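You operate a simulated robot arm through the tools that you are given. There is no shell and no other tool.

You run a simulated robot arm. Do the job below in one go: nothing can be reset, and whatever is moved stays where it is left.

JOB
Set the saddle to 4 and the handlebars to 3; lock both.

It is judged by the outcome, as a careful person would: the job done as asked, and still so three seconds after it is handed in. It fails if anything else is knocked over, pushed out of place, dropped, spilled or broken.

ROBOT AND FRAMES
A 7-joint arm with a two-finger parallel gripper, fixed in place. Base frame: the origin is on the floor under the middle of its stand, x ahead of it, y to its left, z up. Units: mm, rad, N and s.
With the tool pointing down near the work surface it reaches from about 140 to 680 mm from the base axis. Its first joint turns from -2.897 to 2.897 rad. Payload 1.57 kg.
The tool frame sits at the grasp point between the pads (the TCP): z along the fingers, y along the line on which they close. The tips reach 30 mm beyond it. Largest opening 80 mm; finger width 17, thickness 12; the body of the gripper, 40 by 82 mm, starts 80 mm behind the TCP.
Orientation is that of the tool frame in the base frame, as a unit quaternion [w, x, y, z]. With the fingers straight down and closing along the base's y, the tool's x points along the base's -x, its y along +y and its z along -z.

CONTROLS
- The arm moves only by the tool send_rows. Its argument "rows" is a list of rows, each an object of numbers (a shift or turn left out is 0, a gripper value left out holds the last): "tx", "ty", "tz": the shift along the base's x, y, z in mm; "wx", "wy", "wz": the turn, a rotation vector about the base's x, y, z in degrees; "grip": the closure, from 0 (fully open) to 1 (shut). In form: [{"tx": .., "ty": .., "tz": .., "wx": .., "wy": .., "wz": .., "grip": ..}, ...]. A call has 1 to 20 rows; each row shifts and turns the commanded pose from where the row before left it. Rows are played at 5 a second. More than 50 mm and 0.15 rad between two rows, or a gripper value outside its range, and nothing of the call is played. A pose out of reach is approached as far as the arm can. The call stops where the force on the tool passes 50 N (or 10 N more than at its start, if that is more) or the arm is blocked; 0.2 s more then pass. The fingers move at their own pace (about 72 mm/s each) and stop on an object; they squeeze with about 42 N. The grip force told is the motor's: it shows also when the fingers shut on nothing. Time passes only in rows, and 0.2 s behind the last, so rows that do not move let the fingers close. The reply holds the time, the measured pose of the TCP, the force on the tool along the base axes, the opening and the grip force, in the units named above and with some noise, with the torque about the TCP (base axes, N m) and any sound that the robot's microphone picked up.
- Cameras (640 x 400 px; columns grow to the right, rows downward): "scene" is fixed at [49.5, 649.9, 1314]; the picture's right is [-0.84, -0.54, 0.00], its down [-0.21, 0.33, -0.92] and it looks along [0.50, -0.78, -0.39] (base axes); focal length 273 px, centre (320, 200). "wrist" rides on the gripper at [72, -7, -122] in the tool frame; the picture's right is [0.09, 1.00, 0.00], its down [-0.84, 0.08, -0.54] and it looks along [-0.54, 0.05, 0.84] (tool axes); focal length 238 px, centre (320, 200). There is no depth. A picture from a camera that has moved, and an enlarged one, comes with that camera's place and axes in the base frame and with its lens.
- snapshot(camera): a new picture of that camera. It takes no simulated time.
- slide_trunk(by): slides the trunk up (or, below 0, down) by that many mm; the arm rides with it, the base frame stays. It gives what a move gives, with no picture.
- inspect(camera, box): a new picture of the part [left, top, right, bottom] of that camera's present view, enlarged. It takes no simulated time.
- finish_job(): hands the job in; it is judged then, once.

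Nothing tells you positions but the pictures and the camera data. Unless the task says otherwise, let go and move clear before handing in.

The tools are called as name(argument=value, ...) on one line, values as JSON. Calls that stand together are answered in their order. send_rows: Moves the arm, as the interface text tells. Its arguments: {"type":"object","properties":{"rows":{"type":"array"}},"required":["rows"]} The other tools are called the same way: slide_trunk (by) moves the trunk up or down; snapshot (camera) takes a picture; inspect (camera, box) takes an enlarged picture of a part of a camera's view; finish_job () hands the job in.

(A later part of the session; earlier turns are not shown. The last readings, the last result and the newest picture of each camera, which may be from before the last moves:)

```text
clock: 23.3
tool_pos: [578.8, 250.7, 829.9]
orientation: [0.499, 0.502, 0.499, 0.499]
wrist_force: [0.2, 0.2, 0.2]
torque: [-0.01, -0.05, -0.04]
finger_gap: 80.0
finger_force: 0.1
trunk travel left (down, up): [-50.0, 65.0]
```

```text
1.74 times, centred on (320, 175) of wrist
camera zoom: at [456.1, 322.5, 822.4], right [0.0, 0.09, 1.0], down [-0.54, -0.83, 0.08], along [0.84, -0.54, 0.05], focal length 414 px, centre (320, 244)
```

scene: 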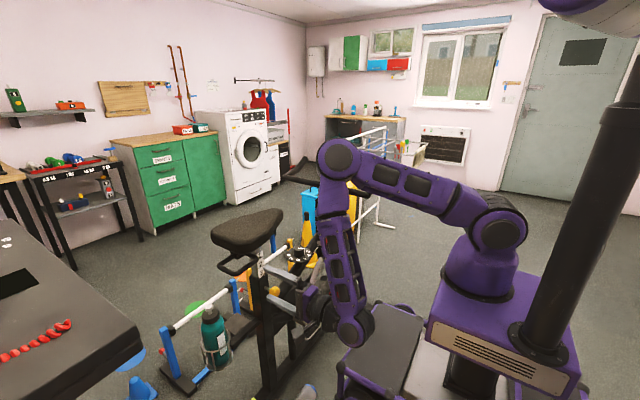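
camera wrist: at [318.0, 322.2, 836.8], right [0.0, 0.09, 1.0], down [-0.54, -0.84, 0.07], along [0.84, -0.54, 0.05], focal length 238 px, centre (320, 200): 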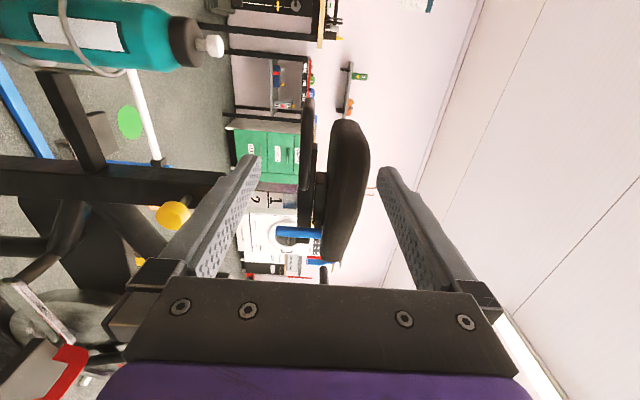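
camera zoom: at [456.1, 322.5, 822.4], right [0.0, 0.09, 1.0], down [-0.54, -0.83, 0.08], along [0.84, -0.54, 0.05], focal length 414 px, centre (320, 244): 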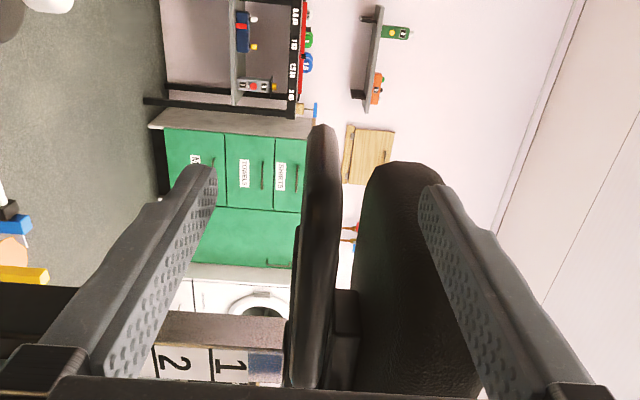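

The bar lies centred between the fingers. I'll close on it.

send_rows(rows=[{"grip": 0.4}, {"grip": 0.6}, {"grip": 0.8}, {"grip": 1}, {"grip": 1}, {"grip": 1}])

inspect(camera="wrist", box=[200, 60, 440, 290])

inspect(camera="scene", box=[205, 205, 305, 280])

```text
clock: 24.7
tool_pos: [578.4, 249.3, 829.8]
orientation: [0.5, 0.502, 0.499, 0.499]
wrist_force: [0.0, 0.4, 1.3]
torque: [-0.11, 0.02, 0.07]
finger_gap: 13.7
finger_force: 29.9
trunk travel left (down, up): [-50.0, 65.0]
```

```text
1.74 times, centred on (320, 175) of wrist
camera zoom: at [456.0, 322.5, 822.6], right [0.0, 0.09, 1.0], down [-0.54, -0.83, 0.08], along [0.84, -0.54, 0.05], focal length 414 px, centre (320, 244)
```

zoom: 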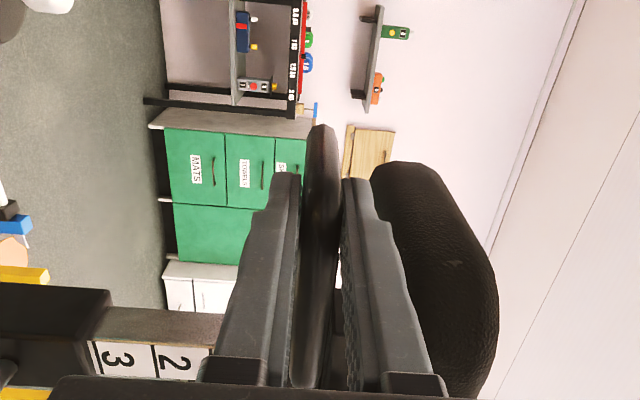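

```text
5.33 times, centred on (255, 242) of scene
camera zoom: at [49.5, 649.9, 1314.0], right [-0.84, -0.54, 0.0], down [-0.21, 0.33, -0.92], along [0.5, -0.78, -0.39], focal length 1456 px, centre (667, -27)
```

zoom: 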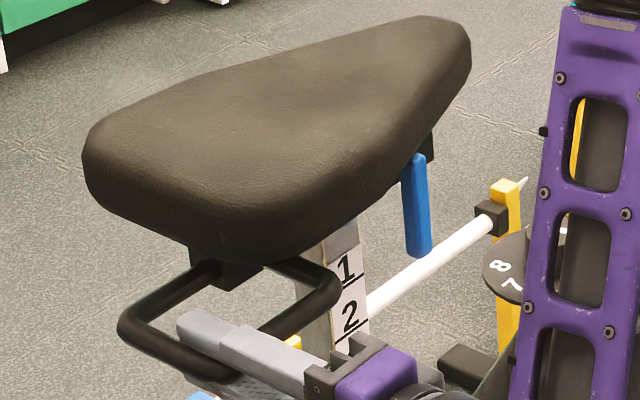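

I have the bar (13.7 mm gap) and can still see the scale against the sleeve. I'll lift gently, a few mm first.

send_rows(rows=[{"grip": 1}, {"tz": 2}, {"tz": 2}, {"tz": 2}, {}])

inspect(camera="wrist", box=[200, 220, 340, 300])

```text
clock: 25.9
tool_pos: [577.8, 249.5, 836.4]
orientation: [0.499, 0.502, 0.5, 0.499]
wrist_force: [-2.3, 1.9, -5.2]
torque: [-0.07, 0.11, -0.23]
finger_gap: 13.9
finger_force: 30.3
trunk travel left (down, up): [-50.0, 65.0]
```

```text
4.57 times, centred on (270, 260) of wrist
camera zoom: at [455.9, 322.5, 827.7], right [0.0, 0.09, 1.0], down [-0.54, -0.84, 0.08], along [0.84, -0.54, 0.05], focal length 1090 px, centre (549, -74)
```

zoom: 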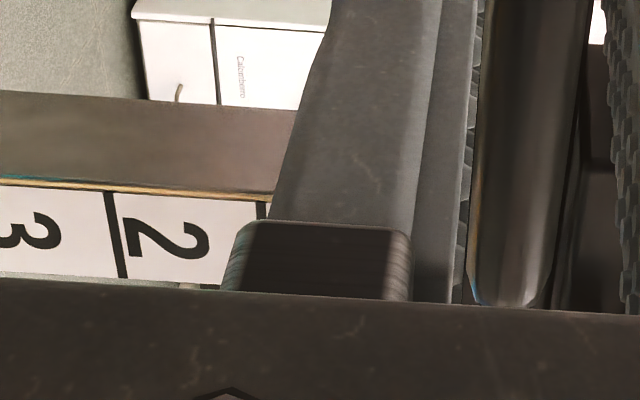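

inspect(camera="scene", box=[240, 245, 310, 295])

inspect(camera="wrist", box=[140, 200, 300, 300])

```text
8.00 times, centred on (275, 270) of scene
camera zoom: at [49.5, 649.9, 1314.0], right [-0.84, -0.54, 0.0], down [-0.21, 0.33, -0.92], along [0.5, -0.78, -0.39], focal length 2183 px, centre (680, -360)
```

zoom: 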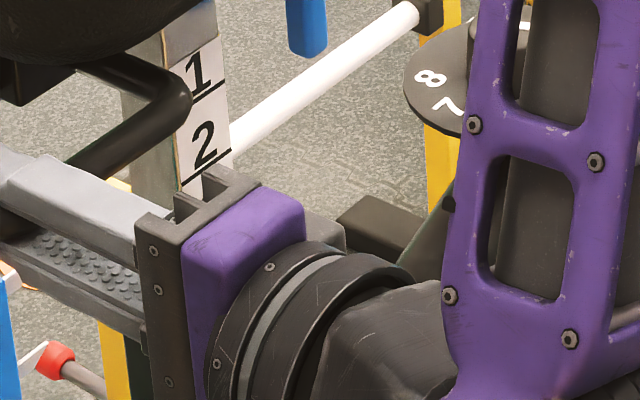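

```text
4.00 times, centred on (220, 250) of wrist
camera zoom: at [455.9, 322.5, 827.7], right [0.0, 0.09, 1.0], down [-0.54, -0.84, 0.08], along [0.84, -0.54, 0.05], focal length 953 px, centre (720, 0)
```

zoom: 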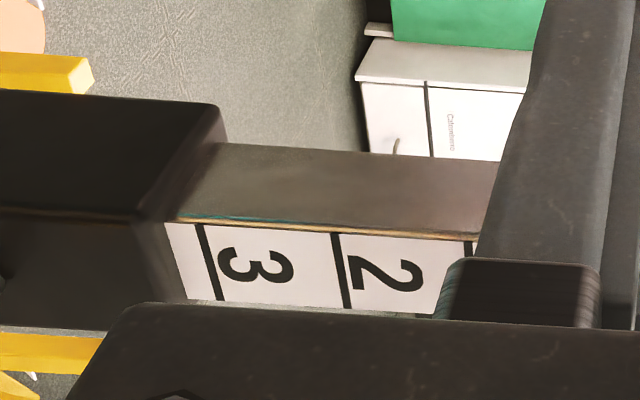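

The saddle slides up freely (about 5 N). I'll continue to roughly 30 mm total, then compare with the reference line positions in the fixed scene camera.

send_rows(rows=[{"tz": 3}, {"tz": 3}, {"tz": 3}, {"tz": 3}, {"tz": 3}, {"tz": 3}, {"tz": 3}, {"tz": 3}, {}])

inspect(camera="wrist", box=[140, 200, 300, 300])

inspect(camera="scene", box=[245, 240, 305, 280])

```text
clock: 27.9
tool_pos: [577.7, 249.9, 859.7]
orientation: [0.499, 0.501, 0.5, 0.5]
wrist_force: [-2.0, 7.6, -1.9]
torque: [-0.11, 0.01, 0.88]
finger_gap: 14.2
finger_force: 30.3
trunk travel left (down, up): [-50.0, 65.0]
```

```text
4.00 times, centred on (220, 250) of wrist
camera zoom: at [455.9, 322.4, 852.0], right [0.0, 0.09, 1.0], down [-0.54, -0.84, 0.08], along [0.84, -0.54, 0.05], focal length 953 px, centre (720, 0)
```

zoom: 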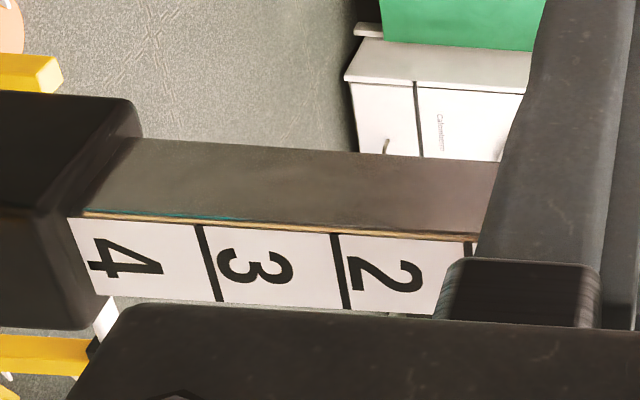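

```text
10.00 times, centred on (275, 260) of scene
camera zoom: at [49.5, 649.9, 1314.0], right [-0.84, -0.54, 0.0], down [-0.21, 0.33, -0.92], along [0.5, -0.78, -0.39], focal length 2729 px, centre (770, -400)
```

zoom: 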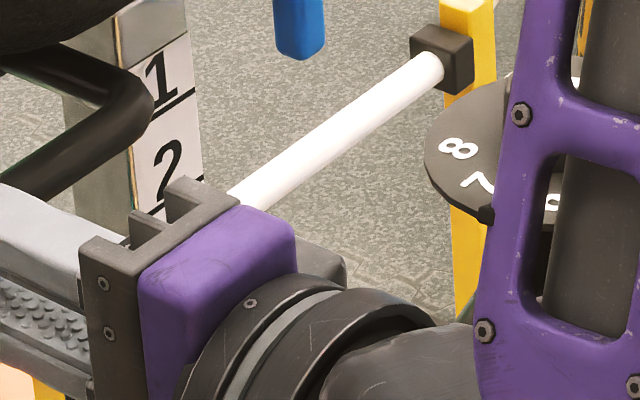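

inspect(camera="wrist", box=[150, 245, 270, 285])

inspect(camera="scene", box=[255, 240, 275, 265])

```text
5.33 times, centred on (210, 265) of wrist
camera zoom: at [455.9, 322.4, 852.0], right [0.0, 0.09, 1.0], down [-0.54, -0.84, 0.08], along [0.84, -0.54, 0.05], focal length 1271 px, centre (907, -147)
```

zoom: 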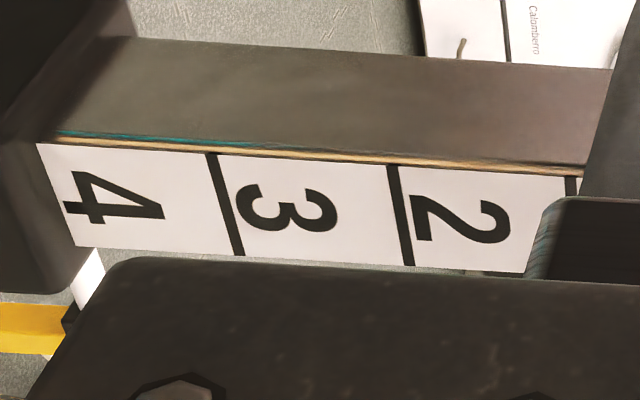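

```text
16.00 times, centred on (265, 252) of scene
camera zoom: at [49.5, 649.9, 1314.0], right [-0.84, -0.54, 0.0], down [-0.21, 0.33, -0.92], along [0.5, -0.78, -0.39], focal length 4366 px, centre (1200, -640)
```

zoom: 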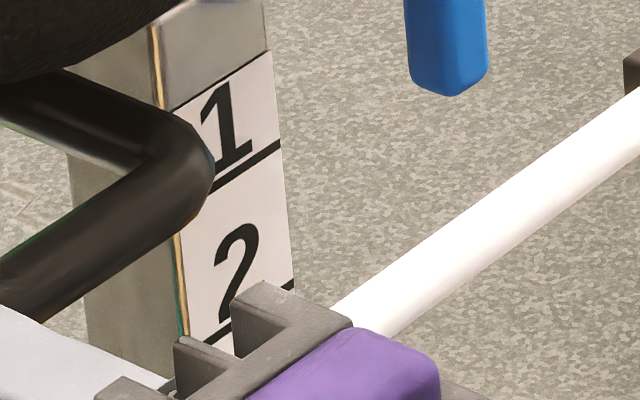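

Comparing the line spacing (about 35 mm pitch) with the measured lift (29.9 mm), I need about 5 mm more. I'll raise it and re-measure.

send_rows(rows=[{"tz": 1.7}, {"tz": 1.7}, {"tz": 1.7}, {}, {}])

inspect(camera="wrist", box=[150, 245, 270, 285])

inspect(camera="scene", box=[245, 240, 305, 280])

inspect(camera="scene", box=[255, 240, 275, 265])

```text
clock: 29.1
tool_pos: [577.9, 249.6, 864.4]
orientation: [0.5, 0.502, 0.499, 0.499]
wrist_force: [-4.2, 8.6, -2.2]
torque: [-0.11, 0.06, 0.48]
finger_gap: 13.8
finger_force: 30.5
trunk travel left (down, up): [-50.0, 65.0]
```

```text
5.33 times, centred on (210, 265) of wrist
camera zoom: at [456.0, 322.4, 857.1], right [0.0, 0.09, 1.0], down [-0.54, -0.84, 0.08], along [0.84, -0.54, 0.05], focal length 1271 px, centre (907, -147)
```

zoom: 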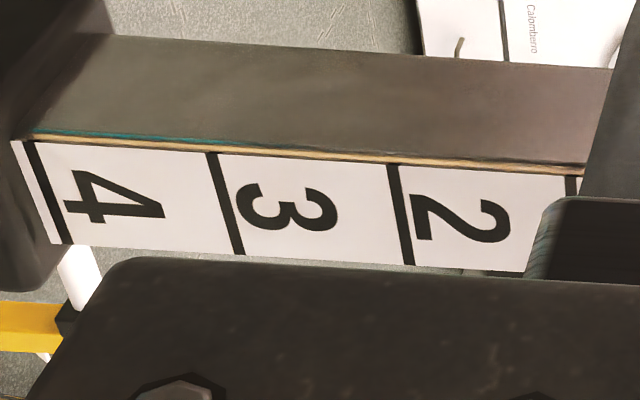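

```text
10.00 times, centred on (275, 260) of scene
camera zoom: at [49.5, 649.9, 1314.0], right [-0.84, -0.54, 0.0], down [-0.21, 0.33, -0.92], along [0.5, -0.78, -0.39], focal length 2729 px, centre (770, -400)
```

zoom: 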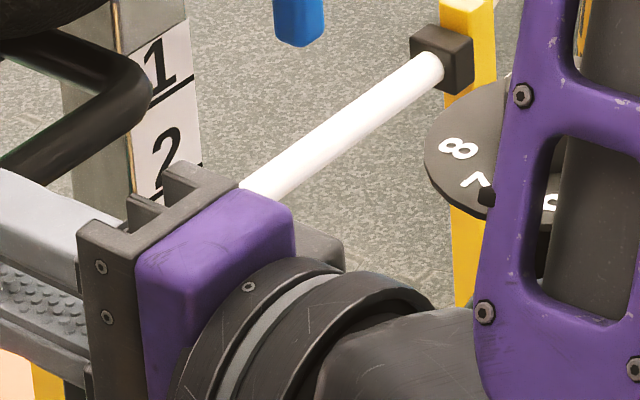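

```text
16.00 times, centred on (265, 252) of scene
camera zoom: at [49.5, 649.9, 1314.0], right [-0.84, -0.54, 0.0], down [-0.21, 0.33, -0.92], along [0.5, -0.78, -0.39], focal length 4366 px, centre (1200, -640)
```

zoom: 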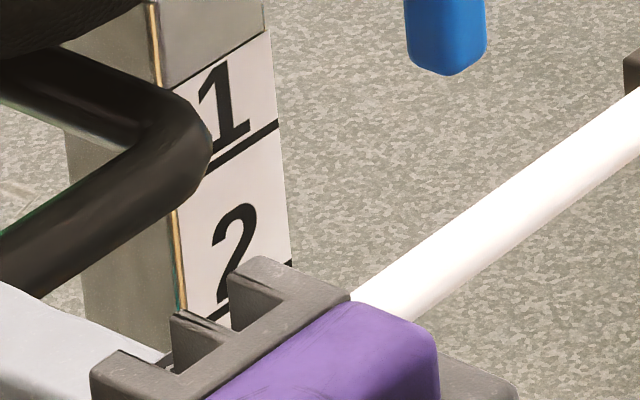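

Line 4 now sits about 3 mm above the sleeve edge, the same offset line 3 had at the start, after a measured lift of about 35 mm. I'll release slowly and check that the saddle holds by itself.

send_rows(rows=[{"grip": 0.85}, {"grip": 0.75}, {"grip": 0.65}, {"grip": 0.5}, {"grip": 0.5}])

inspect(camera="wrist", box=[150, 245, 270, 285])

inspect(camera="scene", box=[255, 240, 275, 265])

inspect(camera="wrist", box=[200, 60, 440, 290])

```text
clock: 30.3
tool_pos: [578.6, 247.4, 864.6]
orientation: [0.499, 0.502, 0.499, 0.5]
wrist_force: [0.7, 0.0, 0.4]
torque: [-0.02, -0.01, 0.04]
finger_gap: 40.1
finger_force: 0.1
trunk travel left (down, up): [-50.0, 65.0]
```

```text
5.33 times, centred on (210, 265) of wrist
camera zoom: at [456.1, 321.9, 857.1], right [0.0, 0.09, 1.0], down [-0.54, -0.83, 0.08], along [0.84, -0.54, 0.05], focal length 1271 px, centre (907, -147)
```

zoom: 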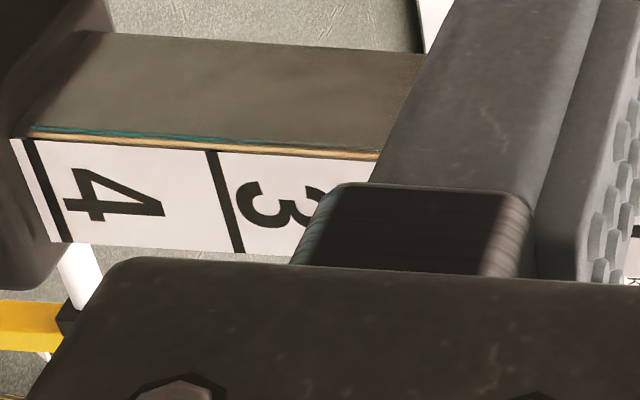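

```text
16.00 times, centred on (265, 252) of scene
camera zoom: at [49.5, 649.9, 1314.0], right [-0.84, -0.54, 0.0], down [-0.21, 0.33, -0.92], along [0.5, -0.78, -0.39], focal length 4366 px, centre (1200, -640)
```

zoom: 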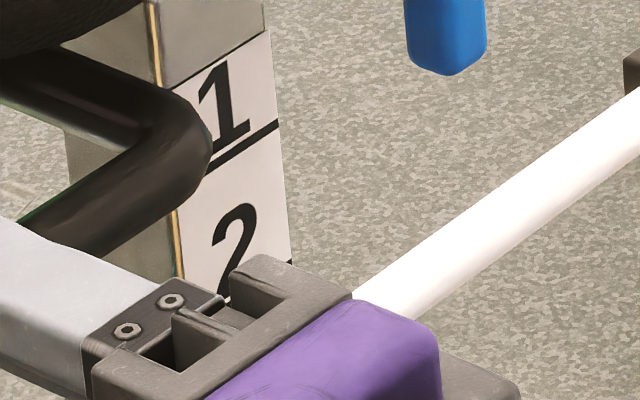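

```text
1.74 times, centred on (320, 175) of wrist
camera zoom: at [456.1, 321.9, 857.1], right [0.0, 0.09, 1.0], down [-0.54, -0.83, 0.08], along [0.84, -0.54, 0.05], focal length 414 px, centre (320, 244)
```

zoom: 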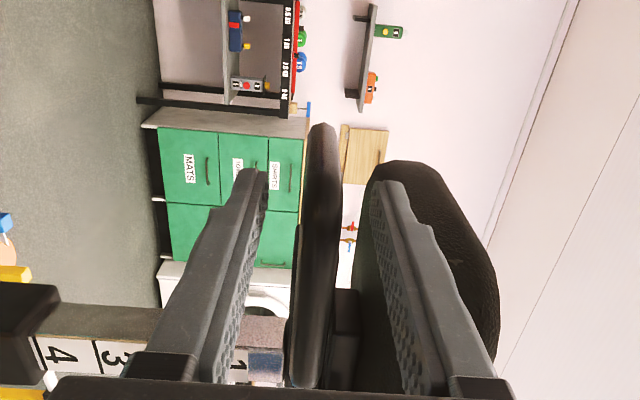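

The saddle holds at 4 on its own. I'll back away, close the fingers, and go down in front of the parked yellow pin to push it home.

send_rows(rows=[{"tx": -10}, {"tx": -40}, {"tx": -40}, {"tx": -18, "grip": 1}, {"ty": -23, "tz": -35}, {"ty": -23, "tz": -35}, {"ty": -23, "tz": -35}, {"ty": -23, "tz": -35}, {"ty": -23, "tz": -35}, {"ty": -22.5, "tz": -36.6}])

snapshot(camera="wrist")

inspect(camera="scene", box=[230, 235, 350, 310])

```text
clock: 32.5
tool_pos: [470.9, 111.9, 654.0]
orientation: [0.5, 0.501, 0.5, 0.499]
wrist_force: [0.5, 0.1, 0.5]
torque: [-0.01, -0.03, 0.0]
finger_gap: 0.0
finger_force: 20.9
trunk travel left (down, up): [-50.0, 65.0]
```

```text
taken
camera wrist: at [348.5, 184.5, 644.8], right [0.0, 0.09, 1.0], down [-0.54, -0.84, 0.08], along [0.84, -0.54, 0.05], focal length 238 px, centre (320, 200)
```

wrist: 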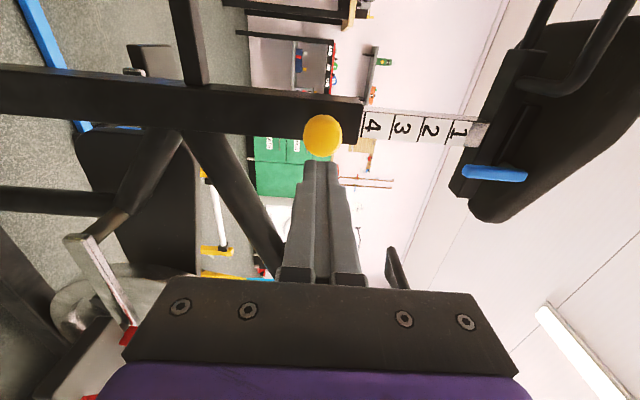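

```text
5.33 times, centred on (290, 272) of scene
camera zoom: at [49.5, 649.9, 1314.0], right [-0.84, -0.54, 0.0], down [-0.21, 0.33, -0.92], along [0.5, -0.78, -0.39], focal length 1456 px, centre (480, -187)
```

zoom: 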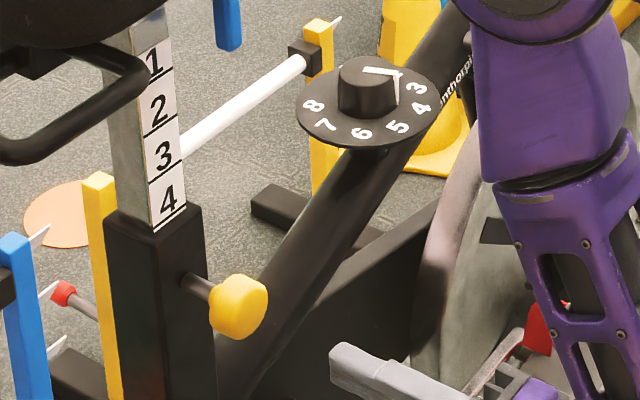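

inspect(camera="scene", box=[250, 250, 310, 300])

inspect(camera="scene", box=[250, 262, 280, 282])

inspect(camera="wrist", box=[280, 80, 500, 200])

```text
8.00 times, centred on (280, 275) of scene
camera zoom: at [49.5, 649.9, 1314.0], right [-0.84, -0.54, 0.0], down [-0.21, 0.33, -0.92], along [0.5, -0.78, -0.39], focal length 2183 px, centre (640, -400)
```

zoom: 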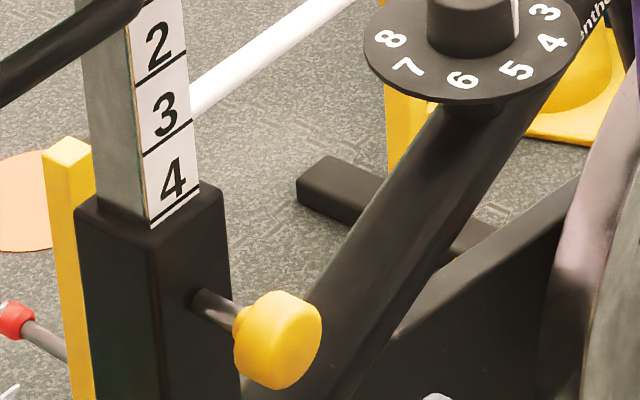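

```text
16.00 times, centred on (265, 272) of scene
camera zoom: at [49.5, 649.9, 1314.0], right [-0.84, -0.54, 0.0], down [-0.21, 0.33, -0.92], along [0.5, -0.78, -0.39], focal length 4366 px, centre (1200, -952)
```

zoom: 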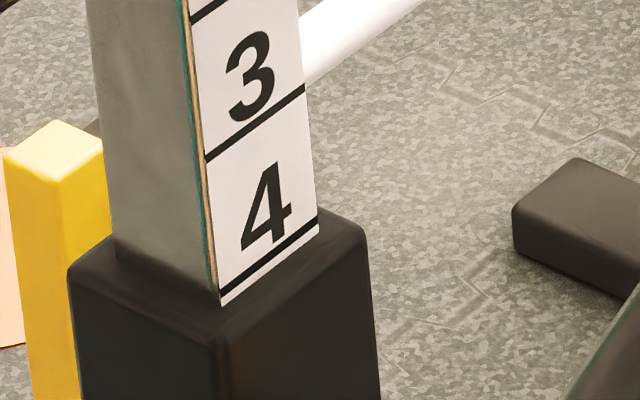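

```text
2.91 times, centred on (390, 140) of wrist
camera zoom: at [348.5, 184.5, 644.8], right [0.0, 0.09, 1.0], down [-0.54, -0.84, 0.08], along [0.84, -0.54, 0.05], focal length 693 px, centre (116, 374)
```

zoom: 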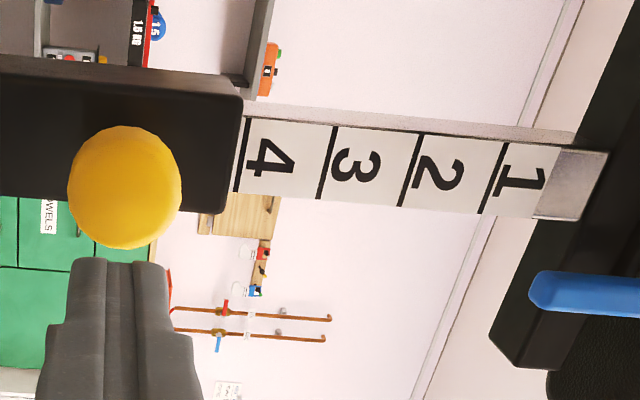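

The scale now looks identical to the original reading, but on 4. I'll push the pin in with the closed fingertips, slowly, watching the force.

send_rows(rows=[{"tx": 30, "ty": -1.5, "grip": 1}, {"tx": 25, "tz": -0.5}, {"tx": 10}, {"tx": 4}, {"tx": 3}])

send_rows(rows=[{"tx": 2.5}, {"tx": 2.5}, {"tx": 2.5}, {}])

inspect(camera="scene", box=[250, 250, 310, 300])

```text
clock: 33.7
tool_pos: [543.3, 110.1, 650.8]
orientation: [0.5, 0.502, 0.499, 0.499]
wrist_force: [-2.3, 0.1, -1.1]
torque: [0.01, 0.03, 0.03]
finger_gap: 0.2
finger_force: 21.6
trunk travel left (down, up): [-50.0, 65.0]
```

```text
clock: 34.7
tool_pos: [549.0, 110.6, 652.3]
orientation: [0.5, 0.502, 0.5, 0.498]
wrist_force: [0.1, 0.0, 0.1]
torque: [-0.01, 0.01, 0.02]
finger_gap: 0.0
finger_force: 20.9
trunk travel left (down, up): [-50.0, 65.0]
```

```text
8.00 times, centred on (280, 275) of scene
camera zoom: at [49.5, 649.9, 1314.0], right [-0.84, -0.54, 0.0], down [-0.21, 0.33, -0.92], along [0.5, -0.78, -0.39], focal length 2183 px, centre (640, -400)
```

zoom: 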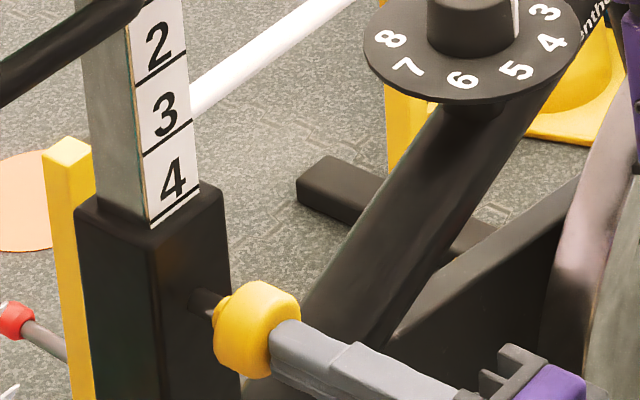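

send_rows(rows=[{"tx": 2}, {"tx": 2}, {"tx": 2}, {}])

send_rows(rows=[{"tx": 2}, {"tx": 2}, {}])

inspect(camera="scene", box=[250, 250, 310, 300])

```text
clock: 35.7
tool_pos: [555.9, 110.6, 653.9]
orientation: [0.5, 0.502, 0.499, 0.498]
wrist_force: [0.6, -0.1, -0.3]
torque: [0.01, 0.01, -0.03]
finger_gap: 0.1
finger_force: 21.9
trunk travel left (down, up): [-50.0, 65.0]
```

```text
clock: 36.5
tool_pos: [557.5, 110.3, 652.5]
orientation: [0.499, 0.502, 0.5, 0.498]
wrist_force: [-32.1, -2.0, 5.7]
torque: [0.14, -0.17, -0.04]
finger_gap: 0.0
finger_force: 20.9
trunk travel left (down, up): [-50.0, 65.0]
```

```text
8.00 times, centred on (280, 275) of scene
camera zoom: at [49.5, 649.9, 1314.0], right [-0.84, -0.54, 0.0], down [-0.21, 0.33, -0.92], along [0.5, -0.78, -0.39], focal length 2183 px, centre (640, -400)
```

zoom: 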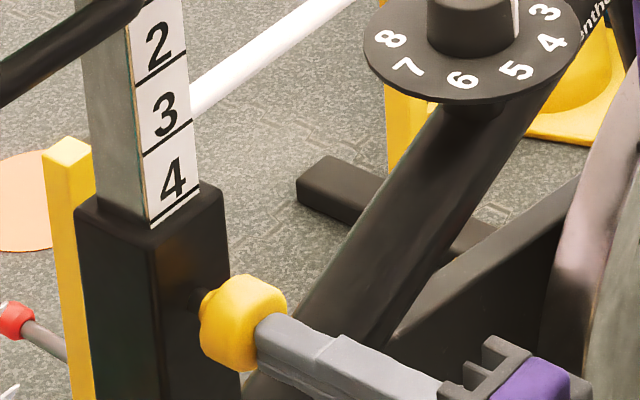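

The pin stopped firmly (32 N) at what looks like its original depth. I'll back off and compare with the starting picture.

send_rows(rows=[{"tx": -5}, {"tx": -30}, {"tx": -40}, {"tx": -20}])

inspect(camera="scene", box=[200, 200, 320, 300])

inspect(camera="scene", box=[250, 265, 310, 305])

inspect(camera="wrist", box=[280, 80, 500, 200])

```text
clock: 37.5
tool_pos: [464.8, 110.7, 653.0]
orientation: [0.499, 0.502, 0.499, 0.499]
wrist_force: [0.2, -0.1, -0.6]
torque: [0.0, -0.04, 0.01]
finger_gap: 0.1
finger_force: 21.3
trunk travel left (down, up): [-50.0, 65.0]
```

```text
4.00 times, centred on (260, 250) of scene
camera zoom: at [49.5, 649.9, 1314.0], right [-0.84, -0.54, 0.0], down [-0.21, 0.33, -0.92], along [0.5, -0.78, -0.39], focal length 1092 px, centre (560, 0)
```

zoom: 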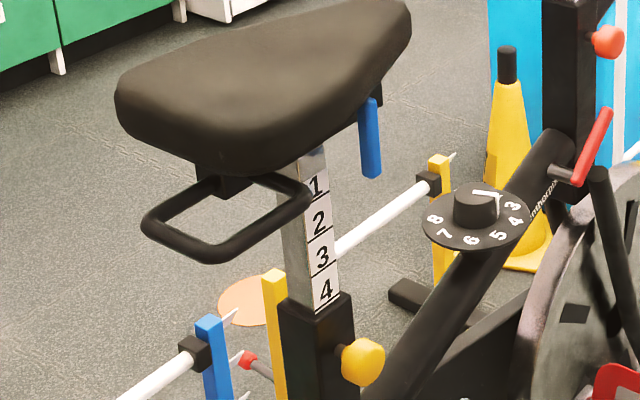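

```text
10.00 times, centred on (280, 285) of scene
camera zoom: at [49.5, 649.9, 1314.0], right [-0.84, -0.54, 0.0], down [-0.21, 0.33, -0.92], along [0.5, -0.78, -0.39], focal length 2729 px, centre (720, -650)
```

zoom: 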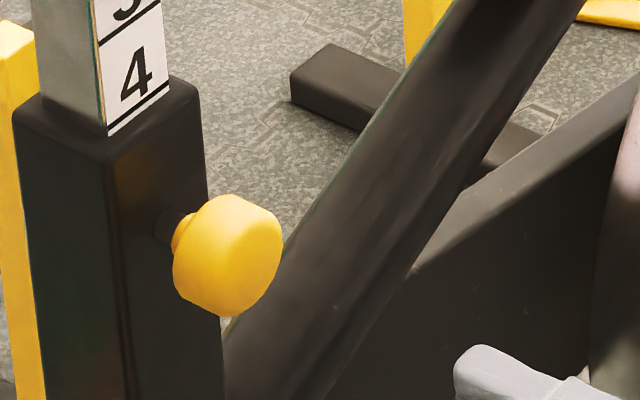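

```text
2.91 times, centred on (390, 140) of wrist
camera zoom: at [342.2, 183.8, 646.2], right [0.0, 0.09, 1.0], down [-0.54, -0.84, 0.08], along [0.84, -0.54, 0.05], focal length 693 px, centre (116, 374)
```

zoom: 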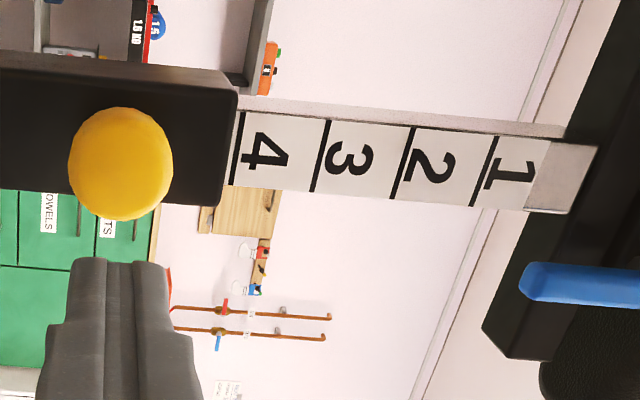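

The knob is back exactly where it started, fully seated, with 4 at the mark. I'll do a light lock check by nudging the loop upward from below with the closed fingers and seeing whether it resists.

send_rows(rows=[{"ty": 22.8, "tz": 36.4}, {"ty": 22.8, "tz": 36.4}, {"ty": 22.8, "tz": 36.4}, {"ty": 22.8, "tz": 36.4}, {"ty": 22.8, "tz": 33}, {"tx": 35}, {"tx": 35}, {"tx": 38}])

inspect(camera="wrist", box=[200, 60, 440, 290])

inspect(camera="scene", box=[205, 205, 305, 280])

```text
clock: 39.3
tool_pos: [571.8, 224.2, 830.3]
orientation: [0.5, 0.501, 0.499, 0.5]
wrist_force: [0.3, 0.3, -0.6]
torque: [0.01, 0.01, 0.0]
finger_gap: 0.2
finger_force: 21.0
trunk travel left (down, up): [-50.0, 65.0]
```

```text
1.74 times, centred on (320, 175) of wrist
camera zoom: at [450.4, 297.0, 821.9], right [0.0, 0.09, 1.0], down [-0.54, -0.84, 0.08], along [0.84, -0.54, 0.05], focal length 414 px, centre (320, 244)
```

zoom: 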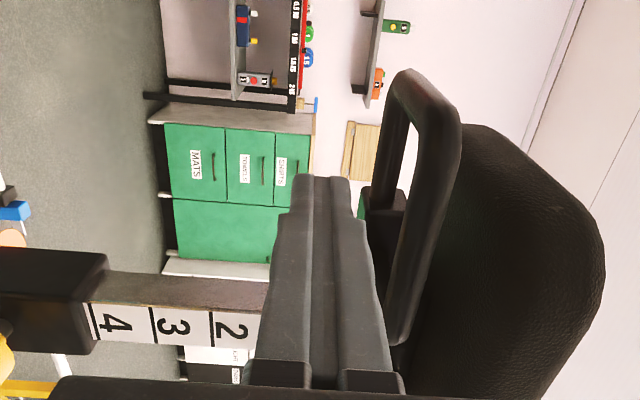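

```text
5.33 times, centred on (255, 242) of scene
camera zoom: at [49.5, 649.9, 1314.0], right [-0.84, -0.54, 0.0], down [-0.21, 0.33, -0.92], along [0.5, -0.78, -0.39], focal length 1456 px, centre (667, -27)
```

zoom: 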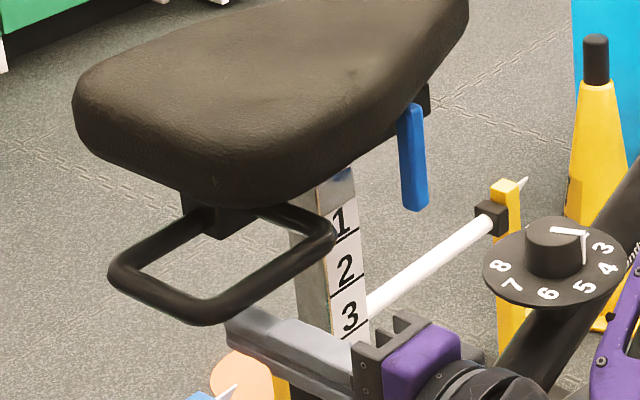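

send_rows(rows=[{"tz": 8}, {"tz": 4}, {"tz": 2}, {"tz": 1.5}, {}])

send_rows(rows=[{"tz": 1.5}, {"tz": 1}, {}])

```text
clock: 40.5
tool_pos: [572.7, 225.0, 845.7]
orientation: [0.5, 0.501, 0.5, 0.499]
wrist_force: [-0.5, 0.2, -0.9]
torque: [0.0, -0.03, -0.02]
finger_gap: 0.0
finger_force: 21.2
trunk travel left (down, up): [-50.0, 65.0]
```

```text
clock: 41.3
tool_pos: [573.3, 224.3, 847.4]
orientation: [0.499, 0.503, 0.499, 0.498]
wrist_force: [1.4, 2.5, -5.1]
torque: [-0.03, 0.03, 0.03]
finger_gap: 0.0
finger_force: 21.0
trunk travel left (down, up): [-50.0, 65.0]
```

send_rows(rows=[{"tz": 1}, {"tz": 0.5}, {}])

inspect(camera="scene", box=[255, 240, 275, 265])

```text
clock: 42.1
tool_pos: [572.4, 223.6, 850.0]
orientation: [0.5, 0.502, 0.501, 0.498]
wrist_force: [-2.3, 1.7, -15.6]
torque: [0.0, -0.03, -0.02]
finger_gap: 0.2
finger_force: 21.1
trunk travel left (down, up): [-50.0, 65.0]
```

```text
16.00 times, centred on (265, 252) of scene
camera zoom: at [49.5, 649.9, 1314.0], right [-0.84, -0.54, 0.0], down [-0.21, 0.33, -0.92], along [0.5, -0.78, -0.39], focal length 4366 px, centre (1200, -640)
```

zoom: 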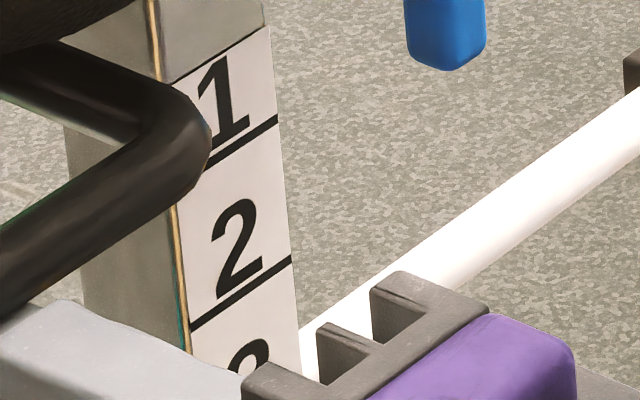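

The saddle moved about 1 mm and now resists at 15 N (it took about 5 N to slide when unlocked). One more small nudge will show whether it's a hard stop.

send_rows(rows=[{"tz": 1}, {}])

inspect(camera="scene", box=[255, 240, 275, 265])

```text
clock: 42.7
tool_pos: [572.5, 223.3, 848.5]
orientation: [0.498, 0.504, 0.501, 0.497]
wrist_force: [-7.9, -2.5, -27.5]
torque: [0.0, -0.02, 0.02]
finger_gap: 0.0
finger_force: 21.4
trunk travel left (down, up): [-50.0, 65.0]
```

```text
16.00 times, centred on (265, 252) of scene
camera zoom: at [49.5, 649.9, 1314.0], right [-0.84, -0.54, 0.0], down [-0.21, 0.33, -0.92], along [0.5, -0.78, -0.39], focal length 4366 px, centre (1200, -640)
```

zoom: 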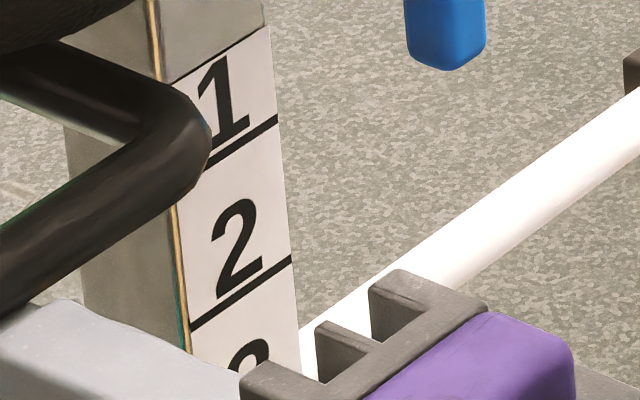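

The saddle doesn't move any further at 27 N, so it's locked at 4. Now the handlebars: their crossbar runs along x from about 428 to 865 at y≈-305, z≈907, so I'll approach the orange knob with the tool yawed about -45° to keep the forearm clear of the bar's near end.

send_rows(rows=[{"tz": -6}, {"tz": -6}, {"tx": -40}, {"tx": -40}, {"tx": -27}])

send_rows(rows=[{"ty": -46.6, "wz": -5.6}, {"ty": -46.6, "wz": -5.6}, {"ty": -46.6, "wz": -5.6}, {"ty": -46.6, "wz": -5.6}, {"ty": -46.6, "wz": -5.6}, {"ty": -46.6, "wz": -5.6}, {"ty": -46.6, "wz": -5.6}, {"ty": -46.6, "wz": -5.8, "grip": 0}])

snapshot(camera="wrist")

snapshot(camera="scene")

```text
clock: 43.9
tool_pos: [465.6, 223.6, 839.2]
orientation: [0.501, 0.502, 0.498, 0.499]
wrist_force: [0.3, 0.6, -0.1]
torque: [-0.02, 0.03, 0.01]
finger_gap: 0.0
finger_force: 20.6
trunk travel left (down, up): [-50.0, 65.0]
```

```text
clock: 45.7
tool_pos: [464.3, -148.6, 840.2]
orientation: [0.653, 0.655, 0.269, 0.269]
wrist_force: [0.1, -0.6, 0.3]
torque: [0.04, 0.01, 0.01]
finger_gap: 52.5
finger_force: 0.0
trunk travel left (down, up): [-50.0, 65.0]
```

```text
taken
camera wrist: at [429.3, -10.7, 832.8], right [0.07, 0.06, 1.0], down [-0.98, -0.2, 0.08], along [0.21, -0.98, 0.05], focal length 238 px, centre (320, 200)
```

wrist: 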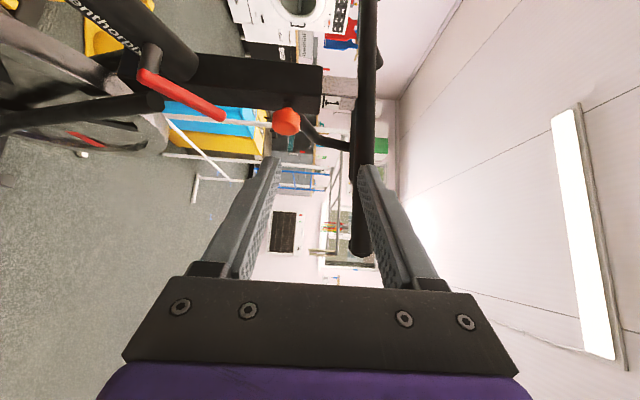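

```text
taken
```

scene: 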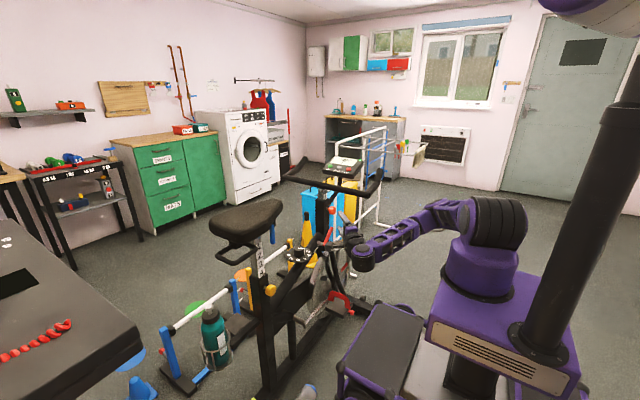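

inspect(camera="scene", box=[260, 130, 560, 320])

inspect(camera="wrist", box=[120, 20, 420, 230])

inspect(camera="wrist", box=[240, 50, 360, 150])

inspect(camera="scene", box=[290, 150, 390, 270])

```text
2.11 times, centred on (410, 225) of scene
camera zoom: at [49.5, 649.9, 1314.0], right [-0.84, -0.54, 0.0], down [-0.21, 0.33, -0.92], along [0.5, -0.78, -0.39], focal length 574 px, centre (130, 147)
```

zoom: 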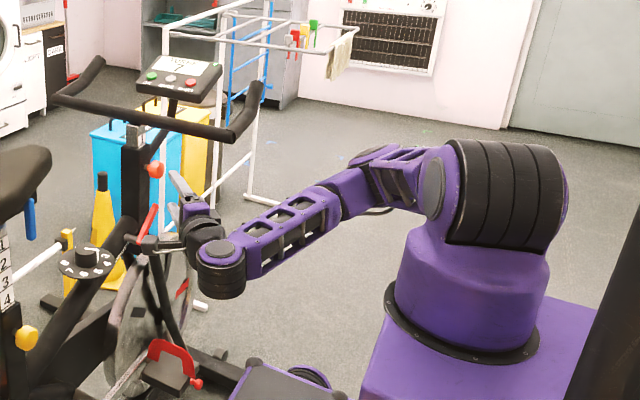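

```text
1.90 times, centred on (270, 125) of wrist
camera zoom: at [429.3, -10.7, 832.8], right [0.07, 0.06, 1.0], down [-0.98, -0.2, 0.08], along [0.21, -0.98, 0.05], focal length 454 px, centre (415, 343)
```

zoom: 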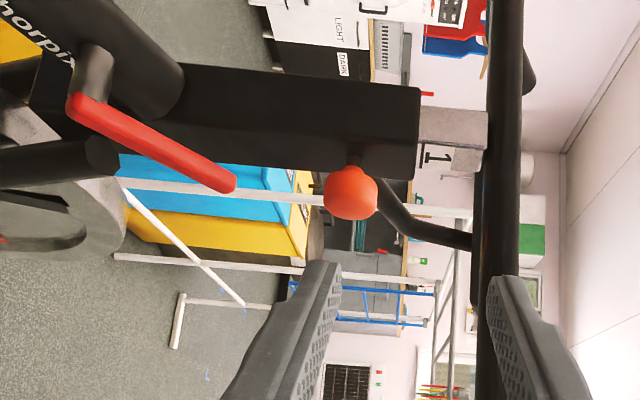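

```text
4.00 times, centred on (300, 100) of wrist
camera zoom: at [429.3, -10.7, 832.8], right [0.07, 0.06, 1.0], down [-0.98, -0.2, 0.08], along [0.21, -0.98, 0.05], focal length 953 px, centre (400, 600)
```

zoom: 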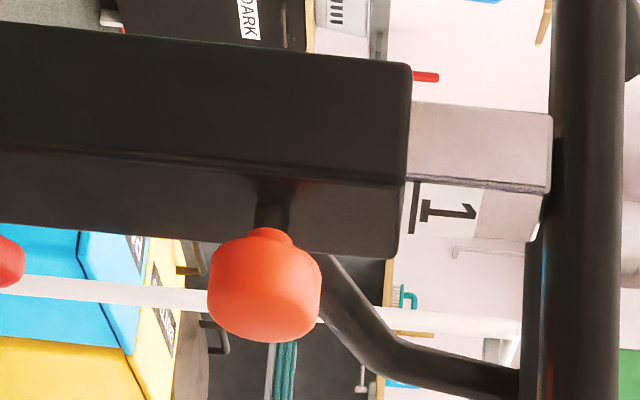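

```text
3.33 times, centred on (340, 210) of scene
camera zoom: at [49.5, 649.9, 1314.0], right [-0.84, -0.54, 0.0], down [-0.21, 0.33, -0.92], along [0.5, -0.78, -0.39], focal length 910 px, centre (253, 167)
```

zoom: 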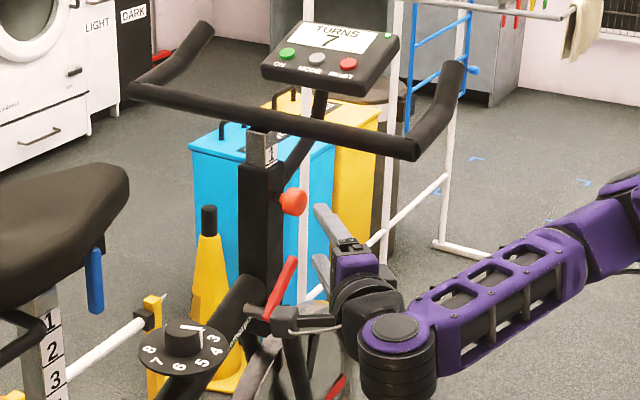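

The handlebar post shows 1, and its orange knob head is at about (599, -310, 795), with the red lever's tip some 70 mm below it. I'll move to a pre-grasp point along the 45° line with the fingers only partly open so they pass above the red lever.

send_rows(rows=[{"tx": 19, "ty": -28, "tz": -15, "grip": 0.25}, {"tx": 19, "ty": -29, "tz": -15, "grip": 0.25}, {"tx": 19, "ty": -29, "tz": -15, "grip": 0.25}])

snapshot(camera="wrist")

snapshot(camera="scene")

```text
clock: 46.5
tool_pos: [523.4, -234.9, 795.9]
orientation: [0.653, 0.655, 0.268, 0.271]
wrist_force: [0.4, 0.7, 0.4]
torque: [-0.02, -0.01, 0.02]
finger_gap: 60.0
finger_force: 0.1
trunk travel left (down, up): [-50.0, 65.0]
```

```text
taken
camera wrist: at [487.6, -96.8, 788.9], right [0.06, 0.06, 1.0], down [-0.98, -0.21, 0.08], along [0.21, -0.98, 0.05], focal length 238 px, centre (320, 200)
```

wrist: 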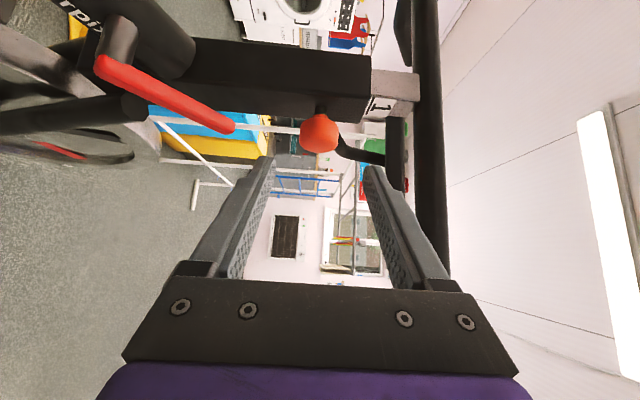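

```text
taken
```

scene: 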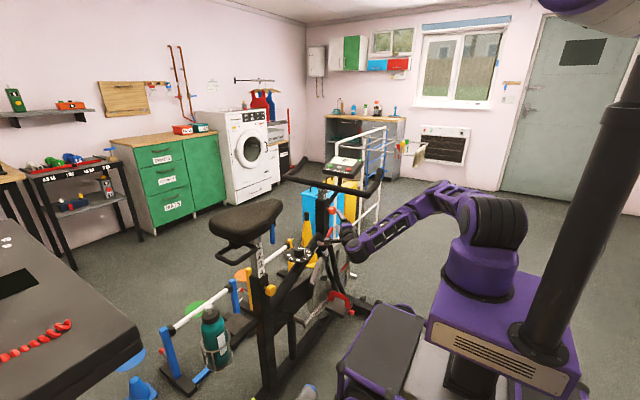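

send_rows(rows=[{"tx": 25, "ty": -26}, {"tx": 24, "ty": -25, "tz": -0.5}, {"tx": 19, "ty": -20}])

snapshot(camera="wrist")

inspect(camera="scene", box=[290, 160, 390, 260])

```text
clock: 47.3
tool_pos: [588.3, -306.6, 793.0]
orientation: [0.653, 0.655, 0.269, 0.27]
wrist_force: [-0.1, -0.5, 0.1]
torque: [0.0, -0.02, -0.02]
finger_gap: 59.9
finger_force: 0.1
trunk travel left (down, up): [-50.0, 65.0]
```

```text
taken
camera wrist: at [553.2, -169.4, 786.3], right [0.06, 0.06, 1.0], down [-0.98, -0.21, 0.08], along [0.21, -0.98, 0.05], focal length 238 px, centre (320, 200)
```

wrist: 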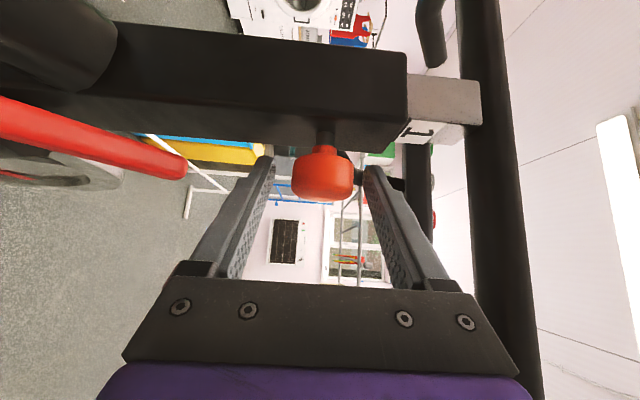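

```text
4.00 times, centred on (340, 210) of scene
camera zoom: at [49.5, 649.9, 1314.0], right [-0.84, -0.54, 0.0], down [-0.21, 0.33, -0.92], along [0.5, -0.78, -0.39], focal length 1092 px, centre (240, 160)
```

zoom: 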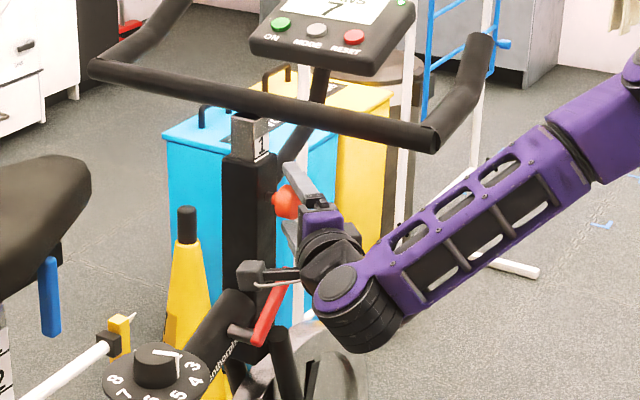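

The fingers are above and below the knob head, centred at z≈793.5. I'll close on it.

send_rows(rows=[{"tx": 3, "tz": 0.5, "grip": 0.45}, {"grip": 0.7}, {"grip": 1}, {"grip": 1}, {"grip": 1}])

inspect(camera="wrist", box=[220, 100, 440, 290])

```text
clock: 48.5
tool_pos: [592.9, -306.6, 795.0]
orientation: [0.654, 0.653, 0.269, 0.27]
wrist_force: [1.7, -2.6, 3.5]
torque: [0.0, 0.01, 0.11]
finger_gap: 35.3
finger_force: 42.5
trunk travel left (down, up): [-50.0, 65.0]
```

```text
2.11 times, centred on (330, 195) of wrist
camera zoom: at [556.7, -168.9, 787.5], right [0.06, 0.06, 1.0], down [-0.98, -0.2, 0.08], along [0.21, -0.98, 0.05], focal length 502 px, centre (299, 210)
```

zoom: 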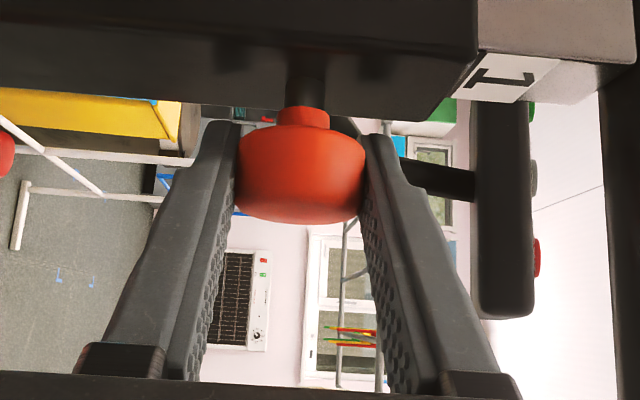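

The knob is gripped (35 mm). Now I'll pull it straight out along -x in small steps.

send_rows(rows=[{"tx": -2}, {"tx": -2}, {"tx": -2}, {"tx": -2}, {}])

send_rows(rows=[{"tx": -2}, {"tx": -2}, {"tx": -2}, {}])

inspect(camera="wrist", box=[220, 100, 440, 290])

```text
clock: 49.7
tool_pos: [585.2, -306.5, 794.9]
orientation: [0.653, 0.654, 0.269, 0.27]
wrist_force: [-0.6, -9.0, 6.8]
torque: [-0.01, -0.06, 0.2]
finger_gap: 35.7
finger_force: 43.0
trunk travel left (down, up): [-50.0, 65.0]
```

```text
clock: 50.7
tool_pos: [578.9, -306.0, 794.9]
orientation: [0.654, 0.654, 0.269, 0.269]
wrist_force: [-1.6, -10.7, 5.6]
torque: [-0.05, -0.05, -0.53]
finger_gap: 35.4
finger_force: 42.4
trunk travel left (down, up): [-50.0, 65.0]
```

```text
2.11 times, centred on (330, 195) of wrist
camera zoom: at [544.1, -168.8, 787.6], right [0.06, 0.06, 1.0], down [-0.98, -0.2, 0.08], along [0.21, -0.98, 0.05], focal length 502 px, centre (299, 210)
```

zoom: 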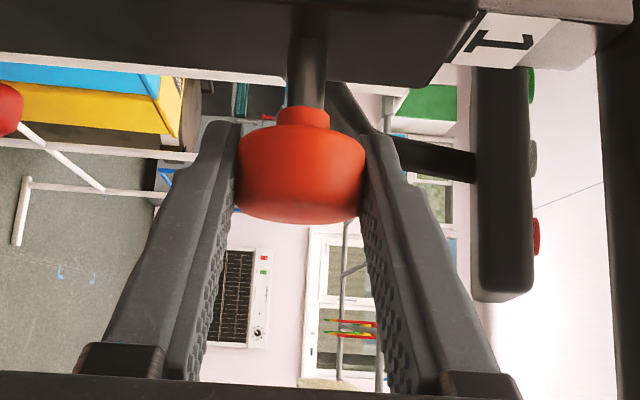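

The pin is coming out with the gripper. I'll continue until I feel the end stop.

send_rows(rows=[{"tx": -2}, {"tx": -2}, {}])

send_rows(rows=[{"tx": -1.5}, {"tx": -1.5}, {}])

```text
clock: 51.5
tool_pos: [574.7, -306.1, 794.9]
orientation: [0.653, 0.655, 0.269, 0.269]
wrist_force: [-3.2, -11.9, 5.2]
torque: [0.06, 0.1, -0.08]
finger_gap: 35.4
finger_force: 42.0
trunk travel left (down, up): [-50.0, 65.0]
```

```text
clock: 52.3
tool_pos: [573.6, -307.0, 795.2]
orientation: [0.654, 0.654, 0.269, 0.27]
wrist_force: [14.8, -18.8, 6.9]
torque: [-0.1, -0.04, -0.02]
finger_gap: 35.1
finger_force: 42.5
trunk travel left (down, up): [-50.0, 65.0]
```

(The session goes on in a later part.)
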